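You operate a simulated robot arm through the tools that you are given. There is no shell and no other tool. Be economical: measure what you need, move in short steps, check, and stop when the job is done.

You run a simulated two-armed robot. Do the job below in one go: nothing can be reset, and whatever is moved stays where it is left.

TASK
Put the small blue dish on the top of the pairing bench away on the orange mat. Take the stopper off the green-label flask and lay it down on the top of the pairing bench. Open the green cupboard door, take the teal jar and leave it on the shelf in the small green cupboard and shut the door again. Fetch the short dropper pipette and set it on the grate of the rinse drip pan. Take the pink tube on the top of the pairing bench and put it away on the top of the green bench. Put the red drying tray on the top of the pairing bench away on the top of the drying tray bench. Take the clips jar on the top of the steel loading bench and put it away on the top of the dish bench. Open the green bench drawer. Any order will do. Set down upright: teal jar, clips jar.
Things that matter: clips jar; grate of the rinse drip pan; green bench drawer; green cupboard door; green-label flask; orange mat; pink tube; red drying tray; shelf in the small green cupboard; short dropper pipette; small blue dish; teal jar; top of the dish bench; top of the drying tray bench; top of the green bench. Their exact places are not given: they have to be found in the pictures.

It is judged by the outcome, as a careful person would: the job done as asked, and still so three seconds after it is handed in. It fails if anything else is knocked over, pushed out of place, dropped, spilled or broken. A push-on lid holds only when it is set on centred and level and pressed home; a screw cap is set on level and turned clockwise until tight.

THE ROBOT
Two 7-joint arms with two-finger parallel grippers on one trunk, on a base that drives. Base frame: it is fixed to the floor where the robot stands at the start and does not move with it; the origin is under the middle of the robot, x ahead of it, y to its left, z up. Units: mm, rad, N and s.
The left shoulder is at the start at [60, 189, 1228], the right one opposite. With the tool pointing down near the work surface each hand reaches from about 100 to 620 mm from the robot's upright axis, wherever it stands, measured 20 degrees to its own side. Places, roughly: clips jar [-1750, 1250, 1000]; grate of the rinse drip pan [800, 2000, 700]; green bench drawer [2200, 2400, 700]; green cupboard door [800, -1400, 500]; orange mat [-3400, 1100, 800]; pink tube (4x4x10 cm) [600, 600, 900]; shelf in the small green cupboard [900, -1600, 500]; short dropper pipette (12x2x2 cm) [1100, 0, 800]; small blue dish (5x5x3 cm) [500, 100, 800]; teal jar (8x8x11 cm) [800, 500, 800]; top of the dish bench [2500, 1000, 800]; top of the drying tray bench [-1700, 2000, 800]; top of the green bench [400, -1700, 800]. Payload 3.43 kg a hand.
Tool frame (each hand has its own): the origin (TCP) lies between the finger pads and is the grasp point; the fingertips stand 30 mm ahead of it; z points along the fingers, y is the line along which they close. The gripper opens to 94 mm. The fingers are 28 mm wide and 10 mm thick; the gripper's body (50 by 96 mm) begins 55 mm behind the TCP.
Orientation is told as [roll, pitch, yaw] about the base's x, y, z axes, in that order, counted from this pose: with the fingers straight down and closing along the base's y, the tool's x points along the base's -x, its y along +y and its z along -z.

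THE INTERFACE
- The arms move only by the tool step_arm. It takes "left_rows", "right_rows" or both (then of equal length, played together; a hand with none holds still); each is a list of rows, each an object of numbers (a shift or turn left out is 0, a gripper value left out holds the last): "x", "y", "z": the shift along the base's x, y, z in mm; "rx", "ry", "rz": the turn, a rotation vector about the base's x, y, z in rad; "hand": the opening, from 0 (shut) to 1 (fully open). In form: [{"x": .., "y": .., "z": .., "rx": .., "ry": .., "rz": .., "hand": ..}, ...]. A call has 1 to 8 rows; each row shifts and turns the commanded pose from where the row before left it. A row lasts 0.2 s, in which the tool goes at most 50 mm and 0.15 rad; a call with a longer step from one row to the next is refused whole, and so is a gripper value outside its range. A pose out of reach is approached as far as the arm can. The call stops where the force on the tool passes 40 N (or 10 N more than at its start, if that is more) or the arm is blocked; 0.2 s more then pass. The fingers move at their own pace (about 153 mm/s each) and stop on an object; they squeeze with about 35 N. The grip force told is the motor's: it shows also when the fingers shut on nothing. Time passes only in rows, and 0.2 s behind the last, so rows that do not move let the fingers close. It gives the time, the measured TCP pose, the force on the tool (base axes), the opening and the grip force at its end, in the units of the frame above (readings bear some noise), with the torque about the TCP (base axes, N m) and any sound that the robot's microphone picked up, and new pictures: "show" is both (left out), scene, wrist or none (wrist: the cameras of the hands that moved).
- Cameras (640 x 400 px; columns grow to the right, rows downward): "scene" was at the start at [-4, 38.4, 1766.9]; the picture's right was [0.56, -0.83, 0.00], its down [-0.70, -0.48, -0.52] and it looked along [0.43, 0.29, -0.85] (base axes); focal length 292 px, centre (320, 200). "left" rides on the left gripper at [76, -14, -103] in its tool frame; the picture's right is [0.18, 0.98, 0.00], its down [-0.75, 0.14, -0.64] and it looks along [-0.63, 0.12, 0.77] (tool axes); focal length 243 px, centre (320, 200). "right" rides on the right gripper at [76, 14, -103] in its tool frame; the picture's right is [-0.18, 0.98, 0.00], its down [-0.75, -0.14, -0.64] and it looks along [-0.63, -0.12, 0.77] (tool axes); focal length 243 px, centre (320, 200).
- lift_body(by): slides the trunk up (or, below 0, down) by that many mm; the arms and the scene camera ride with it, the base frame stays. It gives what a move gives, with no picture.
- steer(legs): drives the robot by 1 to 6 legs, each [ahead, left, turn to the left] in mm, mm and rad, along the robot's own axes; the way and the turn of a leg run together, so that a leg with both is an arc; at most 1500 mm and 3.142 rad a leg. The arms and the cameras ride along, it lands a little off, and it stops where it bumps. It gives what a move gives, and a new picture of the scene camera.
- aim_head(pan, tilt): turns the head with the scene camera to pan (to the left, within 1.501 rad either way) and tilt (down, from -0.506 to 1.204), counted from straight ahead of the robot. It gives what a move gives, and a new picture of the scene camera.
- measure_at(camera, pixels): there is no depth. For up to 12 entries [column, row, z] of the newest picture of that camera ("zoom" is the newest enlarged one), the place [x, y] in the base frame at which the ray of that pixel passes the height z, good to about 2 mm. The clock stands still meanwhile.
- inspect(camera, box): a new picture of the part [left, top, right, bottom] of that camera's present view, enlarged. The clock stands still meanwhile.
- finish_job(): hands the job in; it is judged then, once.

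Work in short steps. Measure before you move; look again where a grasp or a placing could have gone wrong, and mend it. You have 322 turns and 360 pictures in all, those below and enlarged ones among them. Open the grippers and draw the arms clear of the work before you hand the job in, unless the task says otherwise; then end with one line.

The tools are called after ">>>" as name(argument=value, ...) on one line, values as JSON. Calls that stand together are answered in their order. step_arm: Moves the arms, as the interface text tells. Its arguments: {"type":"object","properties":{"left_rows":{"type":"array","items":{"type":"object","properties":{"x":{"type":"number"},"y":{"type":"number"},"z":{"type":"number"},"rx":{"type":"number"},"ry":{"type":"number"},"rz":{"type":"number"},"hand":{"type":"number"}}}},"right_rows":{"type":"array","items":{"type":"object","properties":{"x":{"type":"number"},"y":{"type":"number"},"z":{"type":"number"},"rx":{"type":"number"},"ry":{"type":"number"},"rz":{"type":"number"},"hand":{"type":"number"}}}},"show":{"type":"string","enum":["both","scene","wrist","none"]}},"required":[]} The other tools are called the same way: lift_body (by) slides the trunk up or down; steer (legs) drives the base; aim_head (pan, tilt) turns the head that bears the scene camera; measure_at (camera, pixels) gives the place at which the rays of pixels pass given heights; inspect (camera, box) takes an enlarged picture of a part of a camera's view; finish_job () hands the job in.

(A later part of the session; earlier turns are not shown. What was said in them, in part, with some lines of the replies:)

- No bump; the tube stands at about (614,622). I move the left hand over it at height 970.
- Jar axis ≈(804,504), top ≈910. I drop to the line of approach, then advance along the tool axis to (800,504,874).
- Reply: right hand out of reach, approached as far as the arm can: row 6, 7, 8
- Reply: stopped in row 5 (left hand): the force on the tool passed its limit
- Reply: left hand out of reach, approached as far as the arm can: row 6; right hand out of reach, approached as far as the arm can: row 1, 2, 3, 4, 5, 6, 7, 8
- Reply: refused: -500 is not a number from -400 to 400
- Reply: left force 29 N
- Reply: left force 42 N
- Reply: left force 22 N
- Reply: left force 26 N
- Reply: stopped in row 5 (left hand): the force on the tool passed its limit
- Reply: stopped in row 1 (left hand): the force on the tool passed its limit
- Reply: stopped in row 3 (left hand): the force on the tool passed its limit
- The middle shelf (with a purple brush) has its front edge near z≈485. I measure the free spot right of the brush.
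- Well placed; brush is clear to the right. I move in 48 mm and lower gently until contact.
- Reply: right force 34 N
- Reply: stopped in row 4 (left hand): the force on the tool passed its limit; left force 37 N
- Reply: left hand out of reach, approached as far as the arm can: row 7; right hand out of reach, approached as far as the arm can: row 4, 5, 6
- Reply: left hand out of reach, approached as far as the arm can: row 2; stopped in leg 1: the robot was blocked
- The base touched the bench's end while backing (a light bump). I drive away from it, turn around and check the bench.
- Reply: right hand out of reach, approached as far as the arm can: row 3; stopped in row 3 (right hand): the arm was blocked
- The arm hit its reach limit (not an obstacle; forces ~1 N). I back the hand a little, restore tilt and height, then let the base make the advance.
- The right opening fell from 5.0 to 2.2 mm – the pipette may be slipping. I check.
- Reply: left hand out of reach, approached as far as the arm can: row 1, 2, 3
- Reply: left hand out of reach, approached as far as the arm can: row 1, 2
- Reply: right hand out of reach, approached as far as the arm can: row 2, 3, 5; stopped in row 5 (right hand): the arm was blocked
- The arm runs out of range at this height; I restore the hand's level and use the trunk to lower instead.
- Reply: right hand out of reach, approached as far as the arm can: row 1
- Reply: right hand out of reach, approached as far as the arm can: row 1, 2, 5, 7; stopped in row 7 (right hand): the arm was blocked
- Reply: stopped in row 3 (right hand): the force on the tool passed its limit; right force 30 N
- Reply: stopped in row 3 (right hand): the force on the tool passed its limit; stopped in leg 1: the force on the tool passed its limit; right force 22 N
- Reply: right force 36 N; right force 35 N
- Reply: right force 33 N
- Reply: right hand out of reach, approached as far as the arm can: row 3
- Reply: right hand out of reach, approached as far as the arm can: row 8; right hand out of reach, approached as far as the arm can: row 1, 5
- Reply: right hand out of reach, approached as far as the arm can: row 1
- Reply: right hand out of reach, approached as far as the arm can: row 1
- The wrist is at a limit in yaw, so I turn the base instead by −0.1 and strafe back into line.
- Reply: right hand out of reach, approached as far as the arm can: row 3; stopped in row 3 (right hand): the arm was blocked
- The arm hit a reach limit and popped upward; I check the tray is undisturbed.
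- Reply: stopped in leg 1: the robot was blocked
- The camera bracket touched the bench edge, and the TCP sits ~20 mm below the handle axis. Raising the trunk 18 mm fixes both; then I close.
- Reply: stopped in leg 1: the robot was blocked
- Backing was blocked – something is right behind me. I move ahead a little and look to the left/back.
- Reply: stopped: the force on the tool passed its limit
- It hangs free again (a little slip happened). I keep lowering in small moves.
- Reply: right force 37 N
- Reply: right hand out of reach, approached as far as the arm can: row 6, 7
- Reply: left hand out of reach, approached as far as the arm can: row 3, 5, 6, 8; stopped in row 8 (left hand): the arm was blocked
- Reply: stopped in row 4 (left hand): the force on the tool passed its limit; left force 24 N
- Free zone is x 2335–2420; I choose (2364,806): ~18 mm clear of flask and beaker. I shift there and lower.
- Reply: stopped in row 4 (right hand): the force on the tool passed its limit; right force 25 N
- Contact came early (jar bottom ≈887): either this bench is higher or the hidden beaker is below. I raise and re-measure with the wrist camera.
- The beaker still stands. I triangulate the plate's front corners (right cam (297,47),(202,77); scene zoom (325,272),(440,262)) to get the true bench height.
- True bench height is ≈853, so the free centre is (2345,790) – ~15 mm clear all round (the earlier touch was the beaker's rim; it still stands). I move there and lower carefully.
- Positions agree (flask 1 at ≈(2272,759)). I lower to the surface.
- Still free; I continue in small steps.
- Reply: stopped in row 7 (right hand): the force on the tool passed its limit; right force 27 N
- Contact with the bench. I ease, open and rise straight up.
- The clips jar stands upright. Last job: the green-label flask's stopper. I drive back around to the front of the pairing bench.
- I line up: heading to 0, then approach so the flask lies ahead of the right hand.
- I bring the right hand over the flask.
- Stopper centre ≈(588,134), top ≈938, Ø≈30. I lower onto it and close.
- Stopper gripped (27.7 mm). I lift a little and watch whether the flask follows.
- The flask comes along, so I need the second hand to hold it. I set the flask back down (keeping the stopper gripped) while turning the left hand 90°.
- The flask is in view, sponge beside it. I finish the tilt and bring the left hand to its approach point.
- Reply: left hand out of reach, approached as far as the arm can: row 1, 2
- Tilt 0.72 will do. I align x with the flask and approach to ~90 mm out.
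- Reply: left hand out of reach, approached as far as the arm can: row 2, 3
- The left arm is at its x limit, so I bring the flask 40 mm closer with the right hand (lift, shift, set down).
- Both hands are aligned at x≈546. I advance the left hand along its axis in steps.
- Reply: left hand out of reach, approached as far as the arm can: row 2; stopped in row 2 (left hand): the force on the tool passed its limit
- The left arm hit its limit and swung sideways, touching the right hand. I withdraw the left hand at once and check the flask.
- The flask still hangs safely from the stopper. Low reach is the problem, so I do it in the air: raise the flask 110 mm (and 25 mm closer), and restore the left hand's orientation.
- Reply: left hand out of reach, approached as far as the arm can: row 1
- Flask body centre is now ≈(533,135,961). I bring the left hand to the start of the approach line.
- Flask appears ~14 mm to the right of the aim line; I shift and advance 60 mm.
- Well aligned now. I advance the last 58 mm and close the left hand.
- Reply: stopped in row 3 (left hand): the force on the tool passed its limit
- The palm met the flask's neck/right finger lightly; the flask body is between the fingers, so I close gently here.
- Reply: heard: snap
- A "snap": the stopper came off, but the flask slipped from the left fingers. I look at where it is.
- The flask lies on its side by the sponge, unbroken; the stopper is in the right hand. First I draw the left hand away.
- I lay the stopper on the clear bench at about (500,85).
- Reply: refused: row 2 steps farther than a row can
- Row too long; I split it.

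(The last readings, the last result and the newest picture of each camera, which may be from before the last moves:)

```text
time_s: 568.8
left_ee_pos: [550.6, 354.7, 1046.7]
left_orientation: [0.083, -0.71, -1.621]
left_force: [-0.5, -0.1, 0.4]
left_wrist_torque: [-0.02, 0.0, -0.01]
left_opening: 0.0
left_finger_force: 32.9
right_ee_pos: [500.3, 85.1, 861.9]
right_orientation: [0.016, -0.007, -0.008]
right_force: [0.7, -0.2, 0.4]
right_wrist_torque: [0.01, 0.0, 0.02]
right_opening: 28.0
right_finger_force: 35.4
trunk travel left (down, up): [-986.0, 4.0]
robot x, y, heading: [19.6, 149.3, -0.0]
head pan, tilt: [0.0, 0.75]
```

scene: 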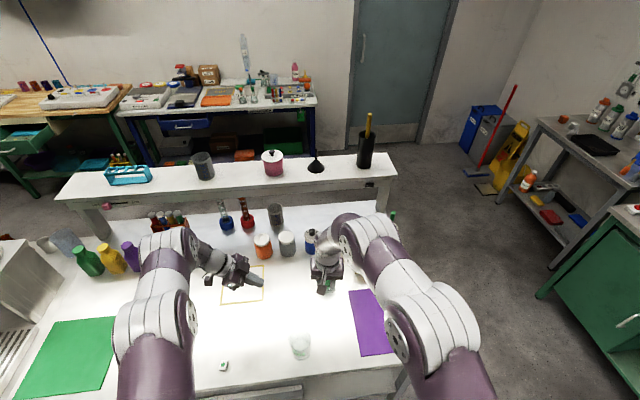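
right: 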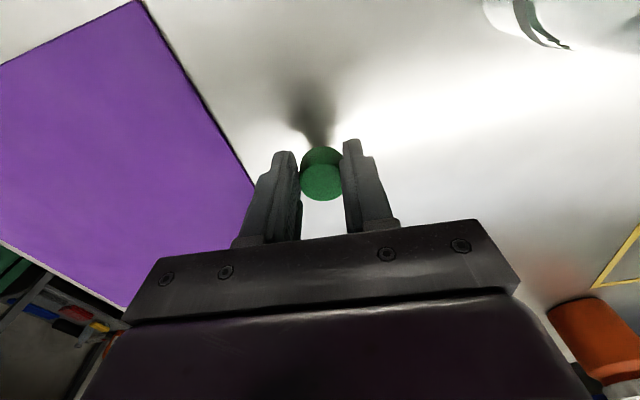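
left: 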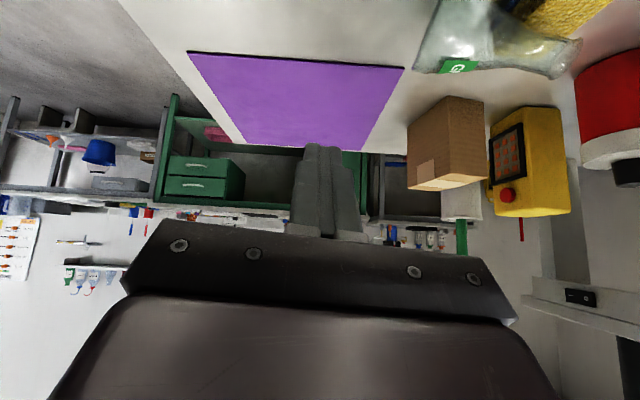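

>>> step_arm(right_rows=[{"z": -5}, {"z": -5}, {"z": -4}, {"z": -4}, {"z": -4}, {"z": -4}, {"z": -4}], show="wrist")

```text
time_s: 569.6
left_ee_pos: [547.3, 355.2, 1049.0]
left_orientation: [0.09, -0.708, -1.622]
left_force: [0.3, -0.6, 1.0]
left_wrist_torque: [-0.01, -0.02, -0.04]
left_opening: 0.2
left_finger_force: 33.1
right_ee_pos: [498.6, 85.9, 852.5]
right_orientation: [0.016, -0.014, -0.009]
right_force: [-15.0, -5.1, 34.6]
right_wrist_torque: [-0.36, 0.4, -0.06]
right_opening: 28.0
right_finger_force: 35.0
trunk travel left (down, up): [-986.0, 4.0]
robot x, y, heading: [22.8, 146.5, 0.001]
head pan, tilt: [0.0, 0.75]
stopped in row 4 (right hand): the force on the tool passed its limit (the readings are from after the stop); the commanded pose is now the measured one
```

right: 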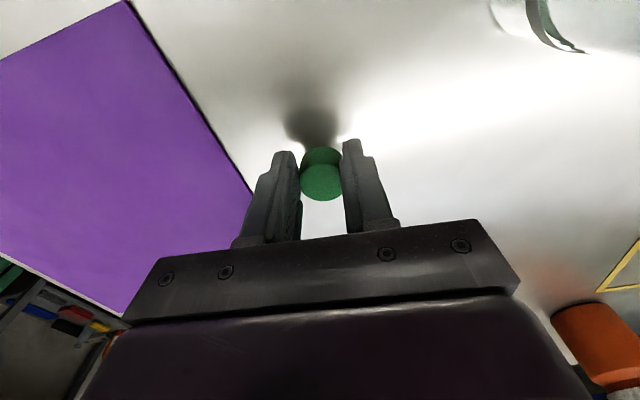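

Contact. I release the stopper and rise.

>>> step_arm(right_rows=[{"z": 1}, {"hand": 0.4}, {"hand": 0.55}, {"z": 30}, {"z": 45}, {"z": 45}, {"z": 40}], show="both")

```text
time_s: 571.2
left_ee_pos: [550.8, 355.0, 1045.4]
left_orientation: [0.083, -0.709, -1.62]
left_force: [-0.1, 0.6, -0.2]
left_wrist_torque: [-0.03, 0.03, -0.01]
left_opening: 0.2
left_finger_force: 33.2
right_ee_pos: [502.6, 86.3, 1009.6]
right_orientation: [0.016, -0.013, -0.008]
right_force: [-0.3, -0.1, 0.2]
right_wrist_torque: [0.03, 0.01, 0.01]
right_opening: 51.8
right_finger_force: 0.0
trunk travel left (down, up): [-986.0, 4.0]
robot x, y, heading: [17.0, 145.9, -0.002]
head pan, tilt: [0.0, 0.75]
```

scene: 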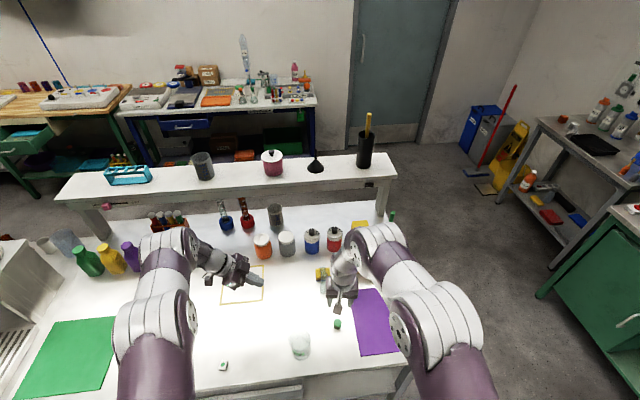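
right: 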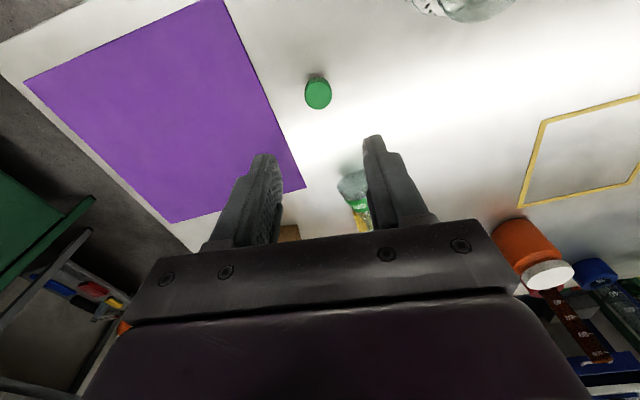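

The stopper stands on the bench. Now to stand the flask up again: I move 70 mm closer and look at it from above.

>>> steer(legs=[[70, 0, 0]])

>>> step_arm(right_rows=[{"x": 30, "y": 10, "z": 20}, {"x": 30, "y": 10, "z": 10}], show="both")

```text
time_s: 572.2
left_ee_pos: [616.0, 355.7, 1049.6]
left_orientation: [0.091, -0.709, -1.622]
left_force: [0.0, 0.1, 0.0]
left_wrist_torque: [0.01, 0.02, 0.0]
left_opening: 0.1
left_finger_force: 33.0
right_ee_pos: [568.5, 87.5, 1012.6]
right_orientation: [0.017, -0.018, -0.006]
right_force: [0.2, 0.2, 0.4]
right_wrist_torque: [0.0, 0.0, -0.02]
right_opening: 51.5
right_finger_force: 0.1
trunk travel left (down, up): [-986.0, 4.0]
robot x, y, heading: [91.7, 146.9, 0.002]
head pan, tilt: [0.0, 0.75]
```

scene: 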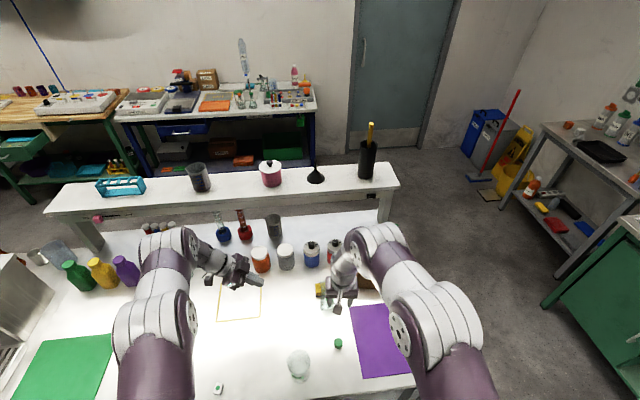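

```text
time_s: 572.9
left_ee_pos: [618.2, 355.8, 1048.0]
left_orientation: [0.086, -0.708, -1.62]
left_force: [-0.3, 0.2, -0.4]
left_wrist_torque: [0.03, 0.04, -0.01]
left_opening: 0.3
left_finger_force: 32.8
right_ee_pos: [633.5, 108.2, 1040.8]
right_orientation: [0.018, -0.012, -0.008]
right_force: [0.2, 0.2, 0.5]
right_wrist_torque: [-0.02, 0.0, 0.02]
right_opening: 51.8
right_finger_force: 0.0
trunk travel left (down, up): [-986.0, 4.0]
robot x, y, heading: [87.9, 149.4, 0.001]
head pan, tilt: [0.0, 0.75]
```

scene: 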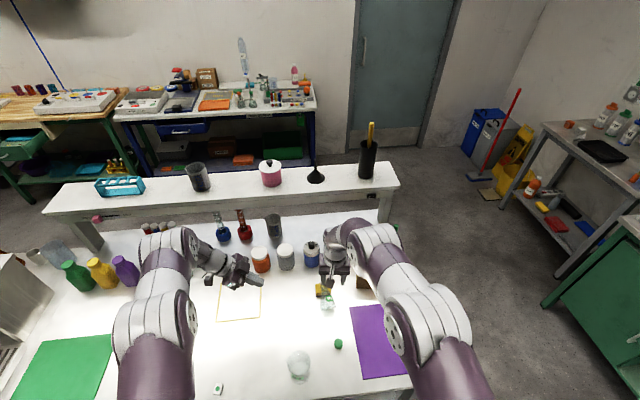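
right: 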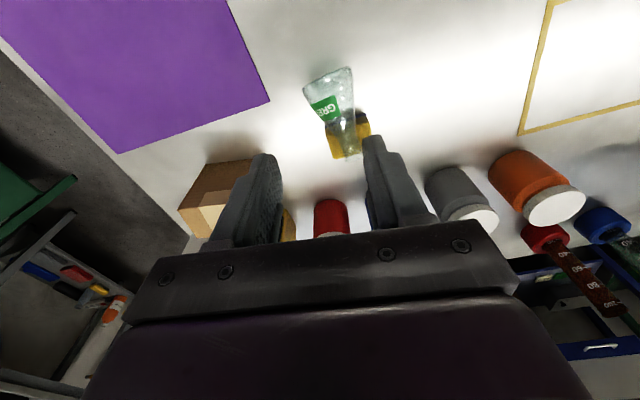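

I enlarge the wrist view of the flask and measure base and mouth.

>>> inspect(camera="right", box=[250, 40, 450, 180])

>>> measure_at(camera="right", pixels=[[328, 77, 830], [350, 152, 830], [340, 110, 830], [335, 128, 812], [367, 120, 812]])

```text
2.86 times, centred on (350, 110) of right
```

zoom: 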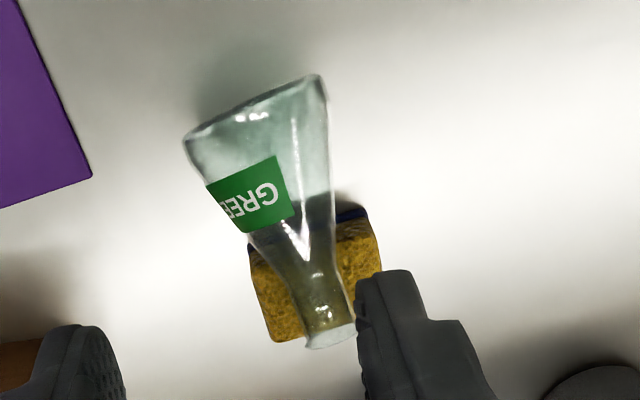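

```text
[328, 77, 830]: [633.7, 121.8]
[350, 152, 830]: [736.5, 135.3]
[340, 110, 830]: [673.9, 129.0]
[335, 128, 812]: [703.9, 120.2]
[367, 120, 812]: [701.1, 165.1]
```

The flask lies with its neck on the sponge (which hasn't moved). I measure the neck at z≈840 and plan to grip it with the hand tilted forward.

>>> measure_at(camera="zoom", pixels=[[325, 300, 840], [318, 270, 840], [330, 340, 845], [255, 105, 830], [300, 220, 840]])

>>> measure_at(camera="scene", pixels=[[326, 303, 800], [327, 290, 840], [326, 285, 840]])

>>> inspect(camera="scene", box=[280, 250, 380, 340])

```text
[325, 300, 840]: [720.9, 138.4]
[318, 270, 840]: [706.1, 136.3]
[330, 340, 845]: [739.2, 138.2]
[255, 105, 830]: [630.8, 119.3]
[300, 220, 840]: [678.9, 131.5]
```

```text
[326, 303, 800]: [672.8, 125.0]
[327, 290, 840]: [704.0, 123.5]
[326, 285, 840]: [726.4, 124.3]
```

```text
4.44 times, centred on (330, 295) of scene
```

zoom: 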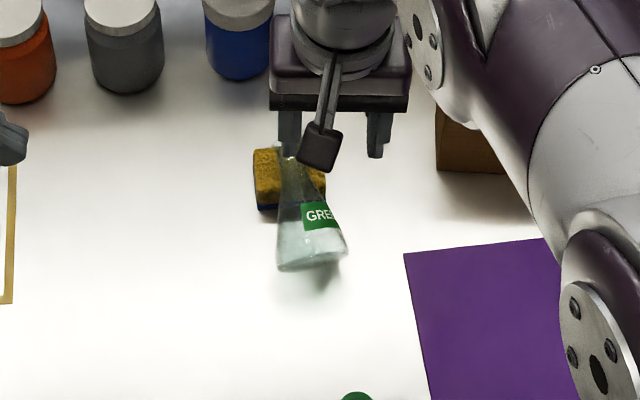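

Neck centre ≈(712,137,842), axis almost horizontal, mouth away from me. I approach with tilt 0.35, yaw 0.15, from above.

>>> steer(legs=[[14, 0, 0]])

>>> step_arm(right_rows=[{"rz": 0.14, "x": 10, "y": 8, "z": -10}, {"rx": 0.0174, "ry": -0.1157, "x": 14, "y": 8, "z": -20}, {"rx": 0.0174, "ry": -0.1157, "x": 14, "y": 8, "z": -25}, {"rx": 0.0174, "ry": -0.1157, "x": 14, "y": 3, "z": -25}], show="wrist")

```text
time_s: 573.6
left_ee_pos: [631.5, 355.3, 1047.8]
left_orientation: [0.086, -0.708, -1.621]
left_force: [-0.2, -0.7, 0.2]
left_wrist_torque: [0.01, -0.06, 0.02]
left_opening: 0.0
left_finger_force: 32.7
right_ee_pos: [646.4, 107.0, 1041.7]
right_orientation: [0.018, -0.014, -0.008]
right_force: [-1.1, 0.0, 0.2]
right_wrist_torque: [0.02, 0.01, 0.01]
right_opening: 51.7
right_finger_force: 0.1
trunk travel left (down, up): [-986.0, 4.0]
robot x, y, heading: [100.6, 149.8, -0.003]
head pan, tilt: [0.0, 0.75]
```

scene: 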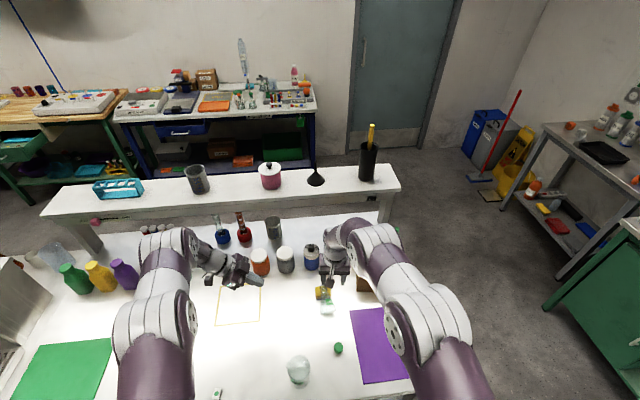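

```text
time_s: 574.6
left_ee_pos: [635.6, 354.3, 1046.3]
left_orientation: [0.082, -0.709, -1.618]
left_force: [-0.2, -0.5, -0.4]
left_wrist_torque: [-0.02, 0.0, 0.04]
left_opening: 0.2
left_finger_force: 33.0
right_ee_pos: [703.6, 134.7, 958.0]
right_orientation: [0.024, -0.363, 0.13]
right_force: [0.8, 1.1, 0.1]
right_wrist_torque: [-0.01, 0.01, 0.01]
right_opening: 51.8
right_finger_force: 0.0
trunk travel left (down, up): [-986.0, 4.0]
robot x, y, heading: [104.7, 148.5, 0.002]
head pan, tilt: [0.0, 0.75]
```

right: 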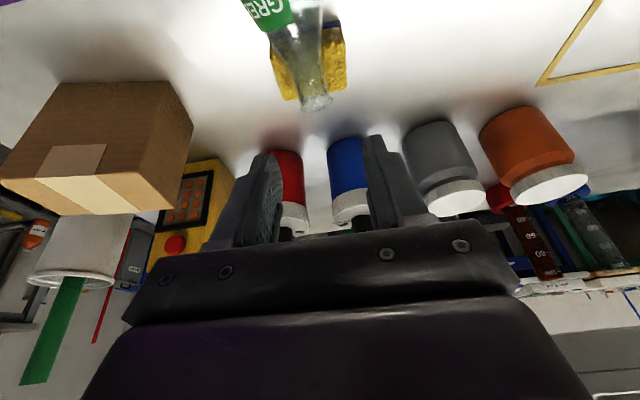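

Mouth at (317,103), neck ≈(312,78). I measure them.

>>> measure_at(camera="right", pixels=[[312, 80, 842], [317, 104, 842], [308, 60, 842], [312, 80, 850]])

```text
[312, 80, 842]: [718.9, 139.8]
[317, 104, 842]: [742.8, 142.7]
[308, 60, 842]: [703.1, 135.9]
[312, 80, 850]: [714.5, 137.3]
```

I lower onto the neck in steps and close gently.

>>> step_arm(right_rows=[{"x": 2, "y": 1, "z": -33}, {"x": 2, "y": 1, "z": -33}, {"x": 2, "y": 1, "z": -25}], show="wrist")

```text
time_s: 575.6
left_ee_pos: [634.6, 355.7, 1045.5]
left_orientation: [0.083, -0.709, -1.618]
left_force: [-0.6, -0.8, 0.4]
left_wrist_torque: [-0.02, 0.02, 0.0]
left_opening: 0.0
left_finger_force: 33.1
right_ee_pos: [712.3, 140.8, 906.9]
right_orientation: [0.029, -0.378, 0.127]
right_force: [0.1, 0.3, -1.1]
right_wrist_torque: [-0.01, 0.02, 0.0]
right_opening: 51.5
right_finger_force: 0.1
right hand out of reach, approached as far as the arm can: row 3
trunk travel left (down, up): [-986.0, 4.0]
robot x, y, heading: [104.9, 149.5, -0.004]
head pan, tilt: [0.0, 0.75]
stopped in row 3 (right hand): the arm was blocked; the commanded pose is now the measured one
```

right: 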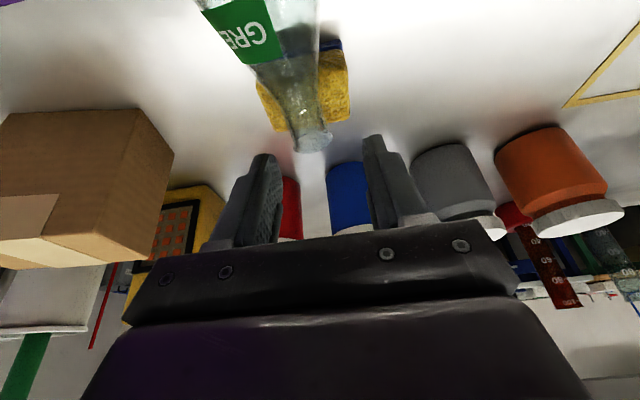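

Arm limit again; lowering the trunk brings the hand down without stretching. I lower 46 mm.

>>> lift_body(by=-45)

>>> inspect(camera="right", box=[160, 20, 480, 220])

```text
time_s: 576.4
left_ee_pos: [632.7, 354.7, 1002.3]
left_orientation: [0.086, -0.71, -1.619]
left_force: [1.1, 0.3, 0.8]
left_wrist_torque: [-0.01, -0.01, 0.03]
left_opening: 0.0
left_finger_force: 33.0
right_ee_pos: [712.9, 141.1, 867.6]
right_orientation: [0.026, -0.385, 0.128]
right_force: [-0.3, 0.9, 1.0]
right_wrist_torque: [0.0, 0.01, 0.02]
right_opening: 51.6
right_finger_force: 0.0
trunk travel left (down, up): [-942.0, 48.0]
robot x, y, heading: [106.1, 146.2, -0.001]
head pan, tilt: [0.0, 0.75]
stopped: the force on the tool passed its limit (the readings are from after the stop); the commanded pose is now the measured one
```

```text
2.00 times, centred on (320, 120) of right
```

zoom: 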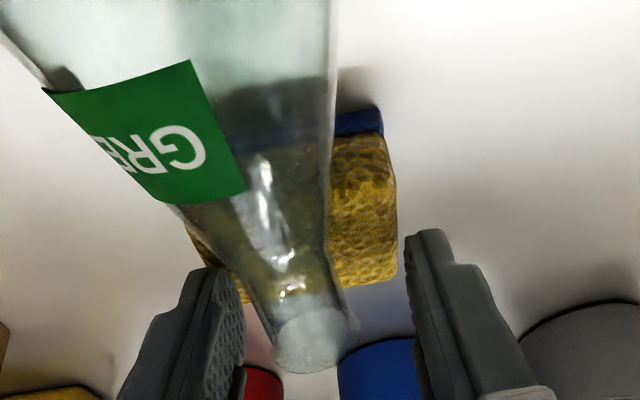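

The neck is right at the grasp point between the fingers. I close gradually.

>>> step_arm(right_rows=[{"hand": 0.4}, {"hand": 0.3}, {"hand": 0.2}, {"hand": 0}, {"hand": 0}], show="wrist")

```text
time_s: 577.6
left_ee_pos: [635.8, 354.2, 1003.3]
left_orientation: [0.084, -0.71, -1.619]
left_force: [-0.2, -0.1, 0.2]
left_wrist_torque: [0.03, -0.04, 0.05]
left_opening: 0.1
left_finger_force: 32.6
right_ee_pos: [715.2, 140.4, 867.5]
right_orientation: [0.028, -0.386, 0.128]
right_force: [0.1, 0.8, 4.3]
right_wrist_torque: [0.04, 0.15, -0.03]
right_opening: 24.3
right_finger_force: 34.8
trunk travel left (down, up): [-942.0, 48.0]
robot x, y, heading: [104.8, 148.9, 0.003]
head pan, tilt: [0.0, 0.75]
```

right: 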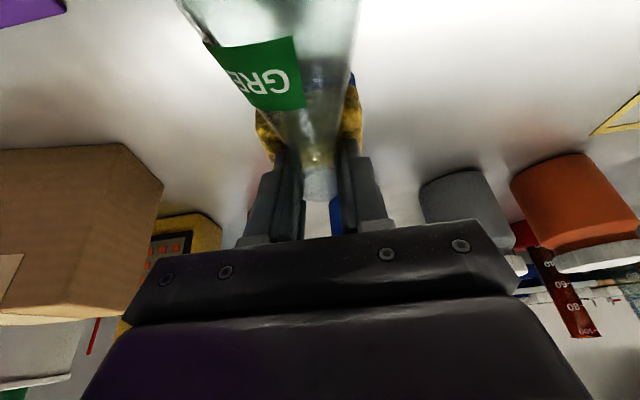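

Neck gripped (24 mm). I lift with the trunk, then back away from the bench's clutter.

>>> lift_body(by=48)

>>> step_arm(right_rows=[{"z": 30}, {"z": 35}, {"z": 35}, {"z": 20}], show="both")

```text
time_s: 578.5
left_ee_pos: [635.2, 356.1, 1050.2]
left_orientation: [0.083, -0.708, -1.618]
left_force: [0.6, -0.2, -1.2]
left_wrist_torque: [-0.06, -0.01, -0.03]
left_opening: 0.0
left_finger_force: 33.4
right_ee_pos: [713.8, 140.8, 914.2]
right_orientation: [0.028, -0.383, 0.127]
right_force: [-0.5, -0.5, -1.2]
right_wrist_torque: [-0.01, -0.06, -0.01]
right_opening: 24.2
right_finger_force: 35.1
trunk travel left (down, up): [-990.0, 0.0]
robot x, y, heading: [104.1, 151.5, 0.0]
head pan, tilt: [0.0, 0.75]
```

```text
time_s: 579.5
left_ee_pos: [634.8, 354.7, 1050.2]
left_orientation: [0.084, -0.708, -1.619]
left_force: [-1.7, 0.1, -0.2]
left_wrist_torque: [0.03, 0.02, 0.01]
left_opening: 0.1
left_finger_force: 32.7
right_ee_pos: [714.1, 138.8, 1034.4]
right_orientation: [0.026, -0.382, 0.13]
right_force: [1.2, -0.4, -1.1]
right_wrist_torque: [-0.01, -0.06, -0.01]
right_opening: 24.4
right_finger_force: 34.9
trunk travel left (down, up): [-990.0, 0.0]
robot x, y, heading: [100.4, 146.1, 0.001]
head pan, tilt: [0.0, 0.75]
```

scene: 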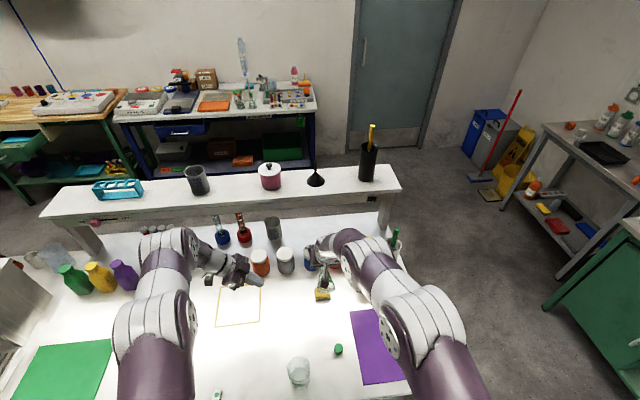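
right: 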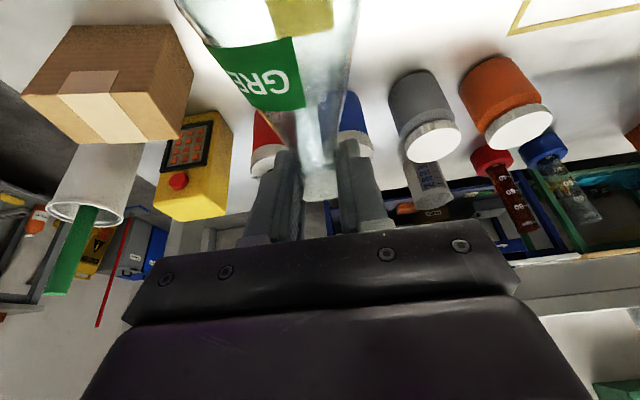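

Flask secured, sponge stayed. I back 120 mm, then rotate the hand toward level so the flask swings upright.

>>> steer(legs=[[-120, 0, 0]])

>>> step_arm(right_rows=[{"rx": 0.018, "ry": -0.138}, {"rx": 0.018, "ry": -0.138}, {"rx": 0.018, "ry": -0.138}, {"rx": 0.018, "ry": -0.138}], show="both")

```text
time_s: 580.7
left_ee_pos: [517.4, 354.4, 1049.1]
left_orientation: [0.082, -0.71, -1.619]
left_force: [0.1, 0.1, 0.8]
left_wrist_torque: [0.04, 0.0, 0.0]
left_opening: 0.0
left_finger_force: 32.9
right_ee_pos: [597.2, 140.6, 1032.9]
right_orientation: [0.03, -0.383, 0.127]
right_force: [0.2, 0.0, -0.8]
right_wrist_torque: [0.02, -0.04, -0.02]
right_opening: 24.3
right_finger_force: 35.1
trunk travel left (down, up): [-990.0, 0.0]
robot x, y, heading: [-15.1, 147.5, -0.001]
head pan, tilt: [0.0, 0.75]
```

scene: 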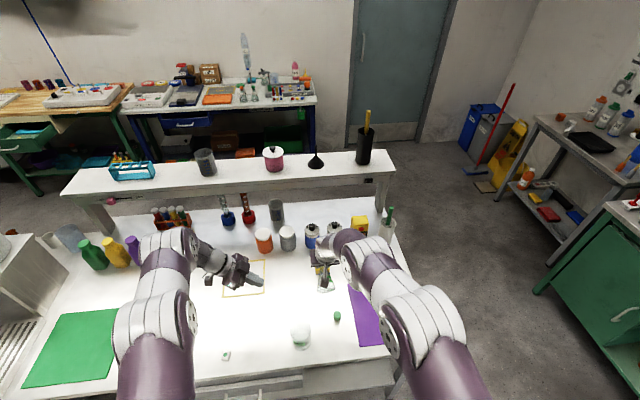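

```text
time_s: 581.7
left_ee_pos: [518.0, 354.7, 1049.7]
left_orientation: [0.082, -0.71, -1.618]
left_force: [-0.5, -0.9, 1.1]
left_wrist_torque: [0.02, 0.0, 0.01]
left_opening: 0.0
left_finger_force: 33.2
right_ee_pos: [596.4, 131.9, 1032.0]
right_orientation: [-0.014, -0.781, 0.13]
right_force: [-0.4, 0.6, -1.2]
right_wrist_torque: [0.0, -0.03, 0.01]
right_opening: 24.2
right_finger_force: 34.9
right hand out of reach, approached as far as the arm can: row 3, 4
trunk travel left (down, up): [-990.0, 0.0]
robot x, y, heading: [-11.4, 146.0, -0.003]
head pan, tilt: [0.0, 0.75]
```

scene: 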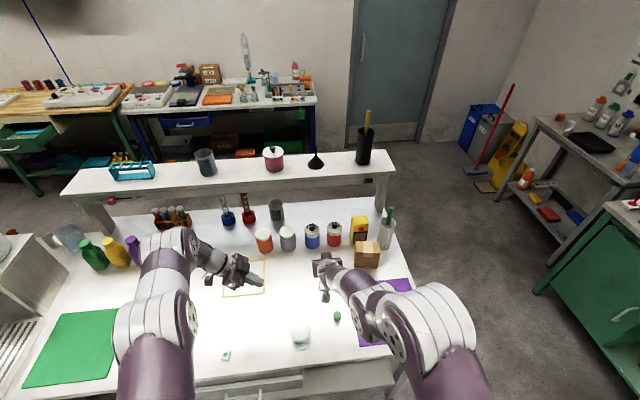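
right: 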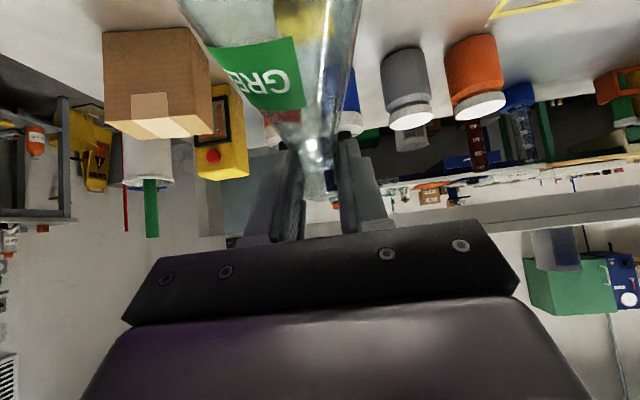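

The arm wants more room for a level hand; I move it outward to the right while continuing the rotation.

>>> step_arm(right_rows=[{"x": 10, "y": -40}, {"x": 10, "y": -40}, {"x": 10, "y": -40}, {"rx": 0.018, "ry": -0.138, "x": 8, "y": -20}, {"rx": 0.018, "ry": -0.138, "x": 5}, {"rx": 0.018, "ry": -0.138, "x": 5}], show="both")

```text
time_s: 583.1
left_ee_pos: [517.9, 354.6, 1050.3]
left_orientation: [0.081, -0.709, -1.618]
left_force: [0.6, 0.6, 0.7]
left_wrist_torque: [0.0, -0.01, -0.02]
left_opening: 0.2
left_finger_force: 33.3
right_ee_pos: [628.5, 88.3, 1033.3]
right_orientation: [-0.026, -1.201, 0.128]
right_force: [0.9, -0.2, -0.5]
right_wrist_torque: [0.01, -0.02, 0.0]
right_opening: 24.2
right_finger_force: 34.7
right hand out of reach, approached as far as the arm can: row 3, 4, 5, 6
trunk travel left (down, up): [-990.0, 0.0]
robot x, y, heading: [-16.1, 144.2, 0.001]
head pan, tilt: [0.0, 0.75]
```

scene: 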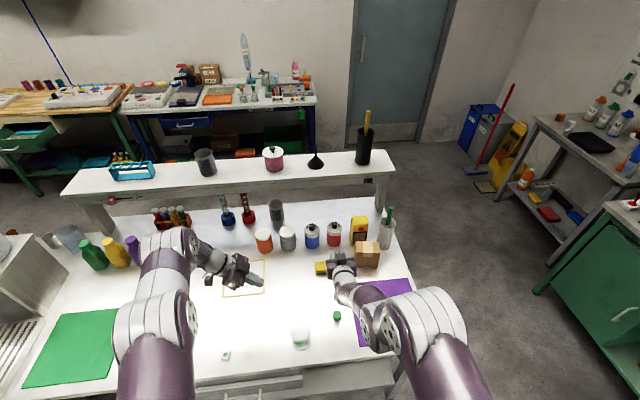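
right: 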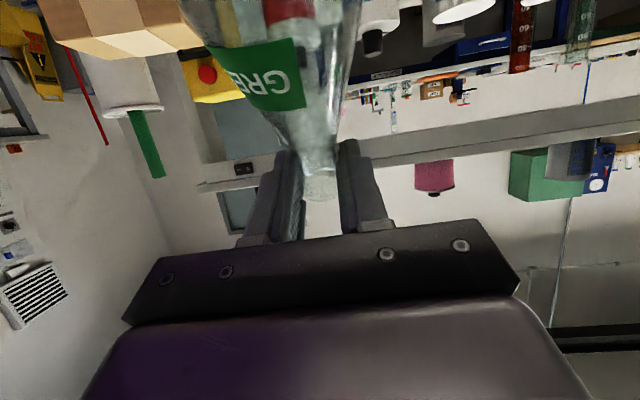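

Pitch −1.20 reached. I rotate another 0.28.

>>> step_arm(right_rows=[{"rx": 0.018, "ry": -0.138, "x": 10}, {"rx": 0.018, "ry": -0.138, "x": 10}], show="both")

>>> inspect(camera="scene", box=[290, 230, 400, 330])

```text
time_s: 583.7
left_ee_pos: [518.5, 354.8, 1050.2]
left_orientation: [0.081, -0.707, -1.618]
left_force: [0.3, 0.2, -0.1]
left_wrist_torque: [-0.01, 0.01, 0.02]
left_opening: 0.0
left_finger_force: 33.0
right_ee_pos: [645.2, 112.5, 1032.4]
right_orientation: [-0.025, -1.48, 0.131]
right_force: [0.2, 0.7, 0.3]
right_wrist_torque: [0.0, 0.0, -0.03]
right_opening: 24.4
right_finger_force: 34.8
right hand out of reach, approached as far as the arm can: row 1, 2
trunk travel left (down, up): [-990.0, 0.0]
robot x, y, heading: [-12.6, 148.8, -0.0]
head pan, tilt: [0.0, 0.75]
```

scene: 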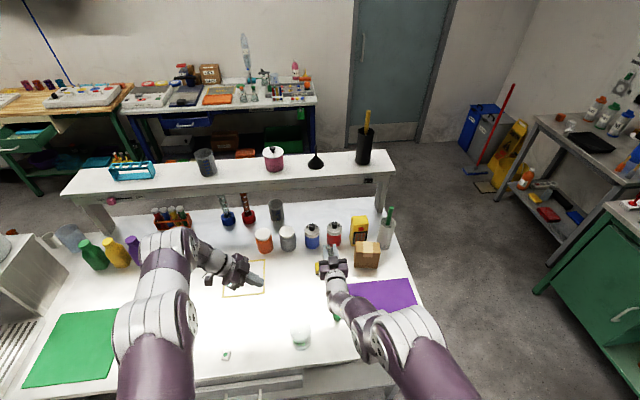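
right: 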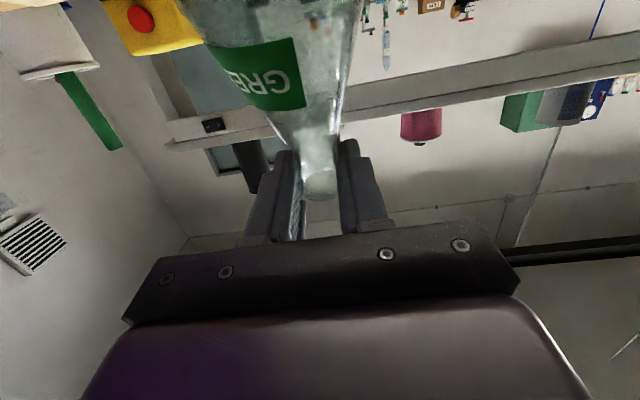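

```text
4.00 times, centred on (345, 280) of scene
```

zoom: 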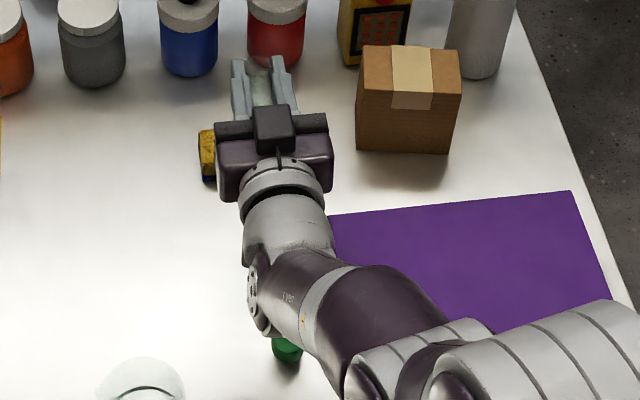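

The hand is nearly level; by geometry the flask leans ~16° with its mouth forward – it will right itself when set on its base. I position with the base over a clear spot near its old place.

>>> steer(legs=[[-15, 38, 0]])

>>> lift_body(by=-95)

>>> inspect(camera="scene", box=[270, 220, 400, 340])

>>> inspect(camera="left", box=[0, 0, 640, 400])

```text
time_s: 584.6
left_ee_pos: [504.8, 387.6, 1050.5]
left_orientation: [0.08, -0.701, -1.617]
left_force: [-0.1, -1.3, -0.3]
left_wrist_torque: [0.04, 0.0, -0.02]
left_opening: 0.2
left_finger_force: 32.8
right_ee_pos: [632.7, 144.2, 1029.0]
right_orientation: [0.041, -1.476, 0.064]
right_force: [0.7, -0.1, -1.0]
right_wrist_torque: [-0.01, -0.02, 0.07]
right_opening: 24.2
right_finger_force: 35.1
trunk travel left (down, up): [-990.0, 0.0]
robot x, y, heading: [-27.1, 189.3, -0.004]
head pan, tilt: [0.0, 0.75]
```

scene: 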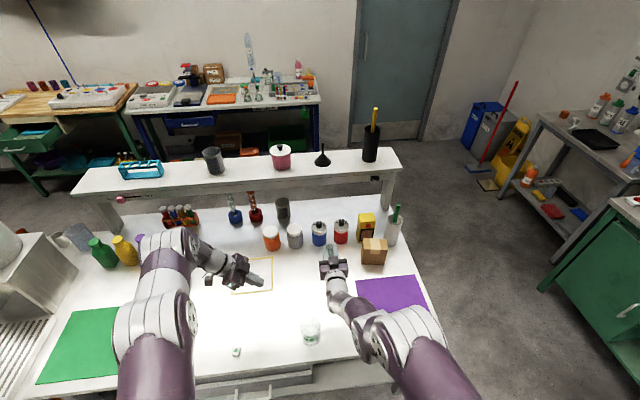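

```text
time_s: 585.9
left_ee_pos: [502.1, 392.6, 955.6]
left_orientation: [0.084, -0.707, -1.621]
left_force: [0.9, 0.7, -0.2]
left_wrist_torque: [-0.01, 0.03, 0.05]
left_opening: 0.2
left_finger_force: 33.0
right_ee_pos: [629.3, 149.6, 937.7]
right_orientation: [-0.029, -1.478, 0.134]
right_force: [-0.2, 0.0, -0.7]
right_wrist_torque: [0.01, 0.03, 0.03]
right_opening: 24.1
right_finger_force: 34.9
trunk travel left (down, up): [-895.0, 95.0]
robot x, y, heading: [-27.9, 187.9, -0.004]
head pan, tilt: [0.0, 0.75]
```

```text
3.33 times, centred on (335, 280) of scene
```

zoom: 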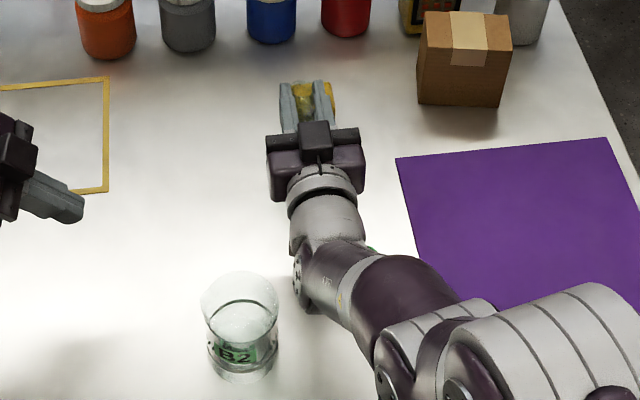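

```text
1.00 times, centred on (320, 200) of left
```

zoom: 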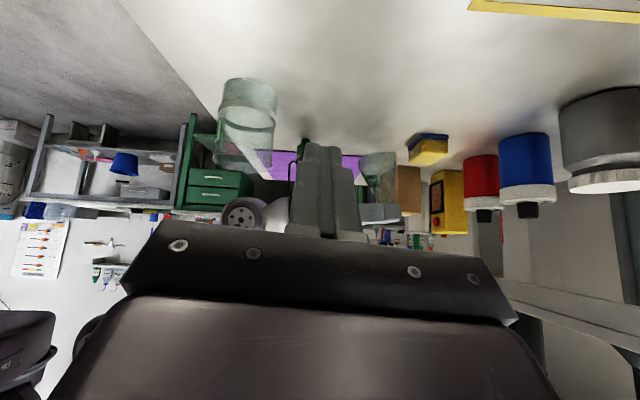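

The left wrist camera gives a side view of the flask at (380,178); I enlarge it.

>>> inspect(camera="left", box=[290, 100, 470, 240])

```text
2.86 times, centred on (380, 170) of left
```

zoom: 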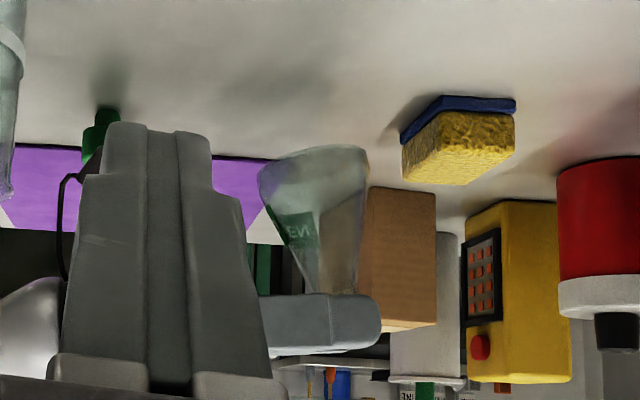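

The flask leans ~12–15°, base down. I lower with the trunk until it touches.

>>> lift_body(by=-18)

>>> lift_body(by=-8)

>>> inspect(camera="left", box=[290, 100, 470, 240])

```text
time_s: 586.5
left_ee_pos: [502.5, 391.7, 936.8]
left_orientation: [0.084, -0.708, -1.622]
left_force: [-0.5, 0.6, 0.0]
left_wrist_torque: [0.01, 0.01, -0.01]
left_opening: 0.2
left_finger_force: 32.5
right_ee_pos: [630.4, 149.9, 919.3]
right_orientation: [-0.028, -1.478, 0.131]
right_force: [-0.1, -0.9, -0.7]
right_wrist_torque: [0.01, 0.03, -0.03]
right_opening: 24.6
right_finger_force: 35.4
trunk travel left (down, up): [-877.0, 113.0]
robot x, y, heading: [-29.6, 186.3, 0.004]
head pan, tilt: [0.0, 0.75]
```

```text
time_s: 587.1
left_ee_pos: [504.0, 391.4, 930.1]
left_orientation: [0.085, -0.709, -1.623]
left_force: [-0.1, -0.3, -0.6]
left_wrist_torque: [0.01, -0.03, -0.01]
left_opening: 0.0
left_finger_force: 33.0
right_ee_pos: [630.6, 150.2, 910.1]
right_orientation: [-0.025, -1.476, 0.131]
right_force: [-0.4, -0.1, -0.9]
right_wrist_torque: [0.01, 0.02, -0.01]
right_opening: 24.3
right_finger_force: 35.6
trunk travel left (down, up): [-869.0, 121.0]
robot x, y, heading: [-26.7, 183.6, 0.002]
head pan, tilt: [0.0, 0.75]
```

```text
2.86 times, centred on (380, 170) of left
```

zoom: 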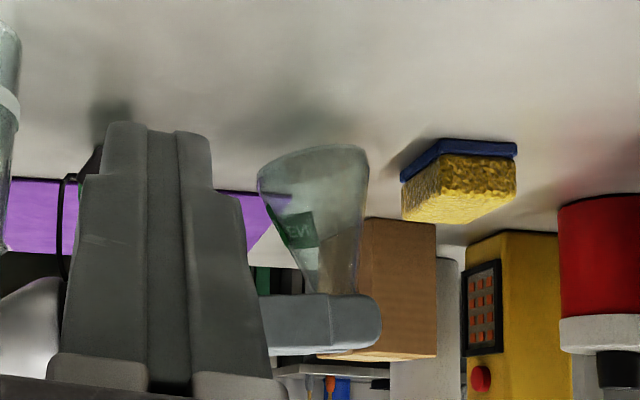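

Nearly down. I lower a few more mm.

>>> lift_body(by=-7)

>>> lift_body(by=-5)

>>> inspect(camera="left", box=[290, 100, 470, 240])

```text
time_s: 587.6
left_ee_pos: [502.5, 391.3, 922.5]
left_orientation: [0.083, -0.708, -1.622]
left_force: [0.0, -0.4, 0.9]
left_wrist_torque: [0.02, -0.01, -0.01]
left_opening: 0.0
left_finger_force: 33.1
right_ee_pos: [630.9, 148.7, 903.4]
right_orientation: [-0.028, -1.476, 0.13]
right_force: [-0.6, 0.6, -0.6]
right_wrist_torque: [-0.02, -0.02, 0.01]
right_opening: 24.2
right_finger_force: 35.0
trunk travel left (down, up): [-862.0, 128.0]
robot x, y, heading: [-25.2, 187.5, -0.003]
head pan, tilt: [0.0, 0.75]
```

```text
time_s: 588.2
left_ee_pos: [502.9, 392.5, 917.3]
left_orientation: [0.085, -0.709, -1.62]
left_force: [0.4, -0.3, -0.1]
left_wrist_torque: [0.0, -0.06, 0.0]
left_opening: 0.0
left_finger_force: 33.2
right_ee_pos: [630.8, 149.3, 901.0]
right_orientation: [-0.024, -1.482, 0.127]
right_force: [1.9, 0.1, 6.2]
right_wrist_torque: [0.07, -0.34, -0.02]
right_opening: 24.5
right_finger_force: 34.9
trunk travel left (down, up): [-857.0, 133.0]
robot x, y, heading: [-30.0, 183.4, 0.004]
head pan, tilt: [0.0, 0.75]
```

```text
2.86 times, centred on (380, 170) of left
```

zoom: 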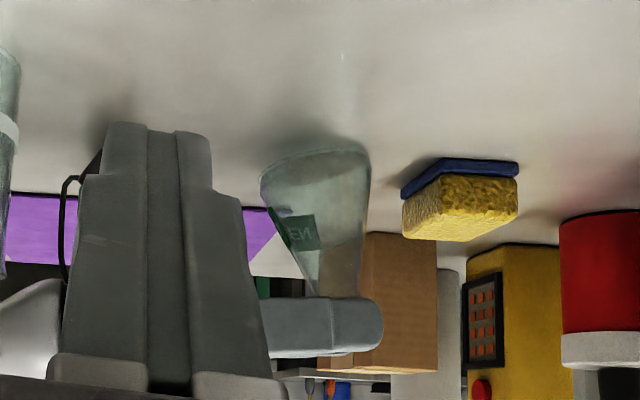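

The far edge of its base touches (6 N). I press 4 mm more, then open the fingers just slightly so the flask rocks upright between them.

>>> lift_body(by=-4)

>>> step_arm(right_rows=[{"hand": 0.29}, {"hand": 0.31}, {"hand": 0.33}, {"hand": 0.36}, {"hand": 0.4}], show="none")

>>> inspect(camera="left", box=[290, 100, 470, 240])

```text
time_s: 588.7
left_ee_pos: [500.6, 390.6, 916.1]
left_orientation: [0.086, -0.707, -1.624]
left_force: [-0.2, -0.5, -0.2]
left_wrist_torque: [0.0, 0.02, -0.01]
left_opening: 0.1
left_finger_force: 32.8
right_ee_pos: [629.9, 150.6, 899.9]
right_orientation: [-0.02, -1.488, 0.126]
right_force: [0.7, -1.9, 24.8]
right_wrist_torque: [-0.1, -0.7, -0.03]
right_opening: 24.1
right_finger_force: 35.4
trunk travel left (down, up): [-853.0, 137.0]
robot x, y, heading: [-28.0, 188.5, -0.005]
head pan, tilt: [0.0, 0.75]
```

```text
time_s: 589.9
left_ee_pos: [502.6, 392.0, 913.8]
left_orientation: [0.083, -0.709, -1.62]
left_force: [0.0, -1.0, -0.1]
left_wrist_torque: [-0.02, 0.02, -0.01]
left_opening: 0.0
left_finger_force: 32.9
right_ee_pos: [628.4, 149.6, 892.9]
right_orientation: [-0.028, -1.477, 0.129]
right_force: [0.4, -0.1, 0.7]
right_wrist_torque: [0.02, -0.02, 0.05]
right_opening: 37.5
right_finger_force: 0.0
trunk travel left (down, up): [-853.0, 137.0]
robot x, y, heading: [-28.0, 185.9, 0.0]
head pan, tilt: [0.0, 0.75]
```

```text
2.86 times, centred on (380, 170) of left
```

zoom: 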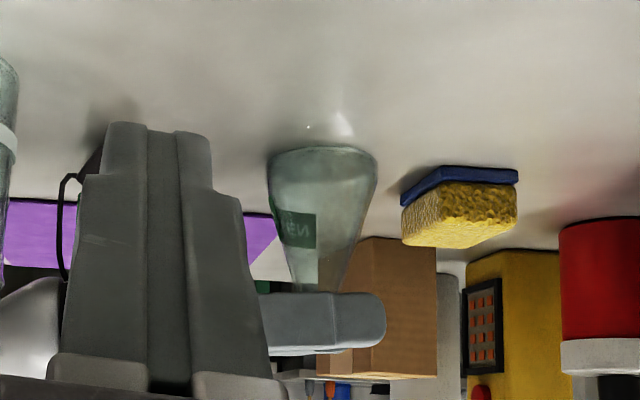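

The flask stands upright. I open wider and back straight away.

>>> step_arm(right_rows=[{"hand": 0.55}, {"hand": 0.6}], show="none")

>>> steer(legs=[[-120, -10, 0], [-250, 0, 0]])

>>> inspect(camera="scene", box=[220, 170, 440, 330])

```text
time_s: 590.5
left_ee_pos: [502.1, 392.4, 914.7]
left_orientation: [0.085, -0.708, -1.621]
left_force: [-0.4, 1.3, 0.5]
left_wrist_torque: [-0.01, 0.01, 0.01]
left_opening: 0.0
left_finger_force: 32.7
right_ee_pos: [629.3, 148.6, 894.9]
right_orientation: [-0.027, -1.476, 0.13]
right_force: [0.6, 0.6, 0.4]
right_wrist_torque: [0.0, 0.01, 0.01]
right_opening: 56.4
right_finger_force: 0.1
trunk travel left (down, up): [-853.0, 137.0]
robot x, y, heading: [-25.3, 184.8, 0.003]
head pan, tilt: [0.0, 0.75]
```

```text
time_s: 593.2
left_ee_pos: [133.0, 383.1, 912.4]
left_orientation: [0.083, -0.71, -1.615]
left_force: [0.9, 0.3, -0.5]
left_wrist_torque: [0.0, 0.0, -0.01]
left_opening: 0.1
left_finger_force: 32.6
right_ee_pos: [261.3, 141.4, 894.8]
right_orientation: [-0.026, -1.477, 0.133]
right_force: [0.8, -0.1, 0.1]
right_wrist_torque: [-0.01, 0.03, -0.03]
right_opening: 56.5
right_finger_force: 0.1
trunk travel left (down, up): [-853.0, 137.0]
robot x, y, heading: [-397.3, 172.5, 0.004]
head pan, tilt: [0.0, 0.75]
```

scene: 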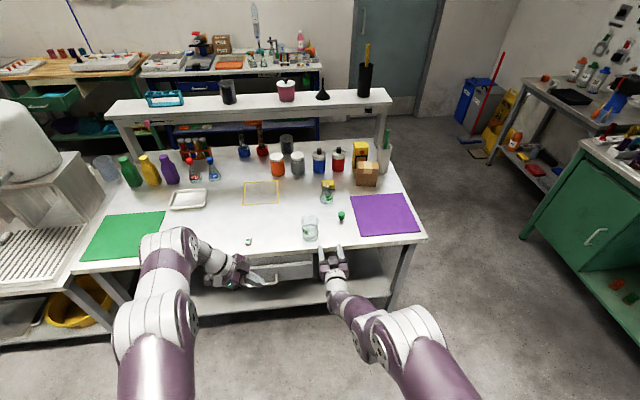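

```text
2.50 times, centred on (330, 250) of scene
```

zoom: 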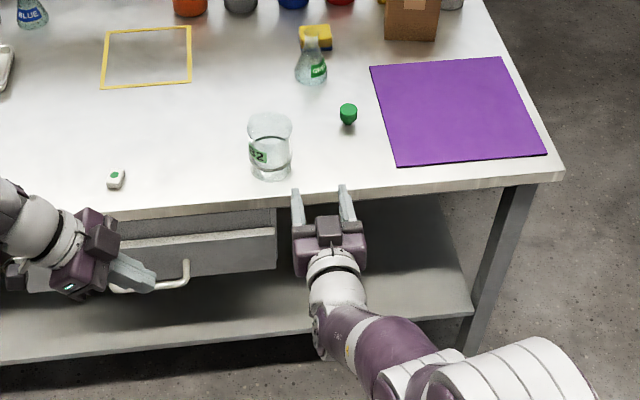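

Flask upright, stopper on the bench, everything else standing. I open both hands and draw fully clear.

>>> step_arm(left_rows=[{"hand": 0.8}, {"hand": 0.9}], right_rows=[{"hand": 0.9}, {"hand": 0.9}], show="none")

>>> steer(legs=[[-60, 0, 0]])

>>> aim_head(pan=-0.9, tilt=0.5)

>>> inspect(camera="scene", box=[200, 100, 480, 300])

```text
time_s: 593.8
left_ee_pos: [131.5, 383.1, 913.2]
left_orientation: [0.083, -0.709, -1.618]
left_force: [1.1, 0.0, 0.6]
left_wrist_torque: [0.04, 0.03, -0.03]
left_opening: 84.5
left_finger_force: 0.0
right_ee_pos: [259.5, 142.0, 894.8]
right_orientation: [-0.028, -1.479, 0.137]
right_force: [0.7, -0.5, -0.6]
right_wrist_torque: [0.0, 0.0, -0.01]
right_opening: 84.5
right_finger_force: 0.0
trunk travel left (down, up): [-853.0, 137.0]
robot x, y, heading: [-396.5, 176.0, 0.006]
head pan, tilt: [0.0, 0.75]
```

```text
time_s: 594.7
left_ee_pos: [74.0, 383.4, 912.8]
left_orientation: [0.081, -0.709, -1.616]
left_force: [0.1, 0.2, -0.2]
left_wrist_torque: [-0.02, 0.01, -0.01]
left_opening: 85.0
left_finger_force: 0.0
right_ee_pos: [202.1, 141.1, 893.5]
right_orientation: [-0.025, -1.477, 0.133]
right_force: [0.6, -0.2, 0.5]
right_wrist_torque: [0.0, 0.03, 0.01]
right_opening: 84.7
right_finger_force: 0.0
trunk travel left (down, up): [-853.0, 137.0]
robot x, y, heading: [-458.3, 176.8, 0.007]
head pan, tilt: [0.0, 0.75]
```

scene: 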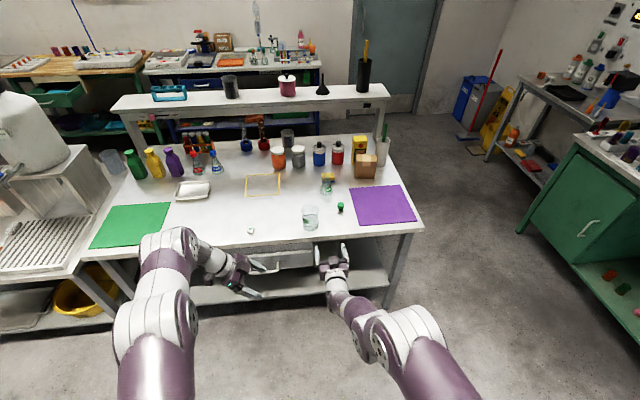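

```text
time_s: 595.9
left_ee_pos: [72.8, 382.2, 913.6]
left_orientation: [0.083, -0.709, -1.617]
left_force: [-0.7, 0.1, -0.3]
left_wrist_torque: [-0.01, -0.01, 0.02]
left_opening: 84.7
left_finger_force: 0.2
right_ee_pos: [201.9, 142.0, 895.4]
right_orientation: [-0.029, -1.477, 0.134]
right_force: [0.3, 0.7, 1.4]
right_wrist_torque: [0.02, -0.01, -0.03]
right_opening: 84.7
right_finger_force: 0.0
trunk travel left (down, up): [-853.0, 137.0]
robot x, y, heading: [-455.8, 174.5, 0.002]
head pan, tilt: [-0.901, 0.499]
```

scene: 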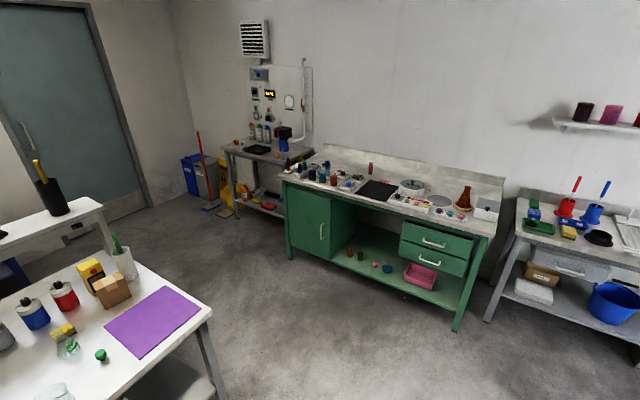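

```text
2.00 times, centred on (340, 200) of scene
```

zoom: 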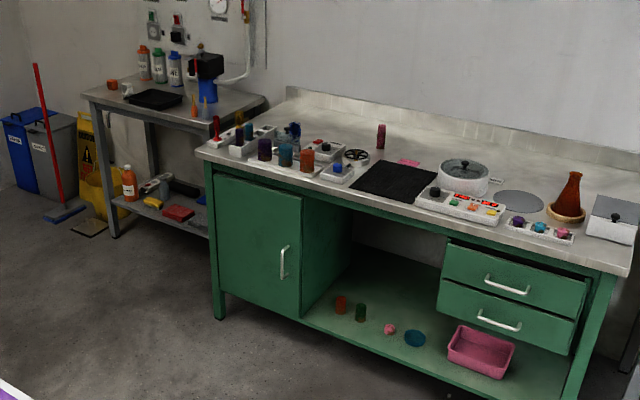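

The cupboard door is shut, the tube stands on the green bench, both hands are open and clear of the work. I hand the job in.

>>> finish_job()

```text
The job is handed in.
```

All eight tasks are done and handed in, but two things went wrong along the way. The green-label flask slipped out of the left hand when its stopper came off and fell about 12 cm onto the bench. I stood it back up about 2–3 cm from its old place, and it looks unbroken. The clips jar also touched the rim of a small beaker on the dish bench, which stayed upright.
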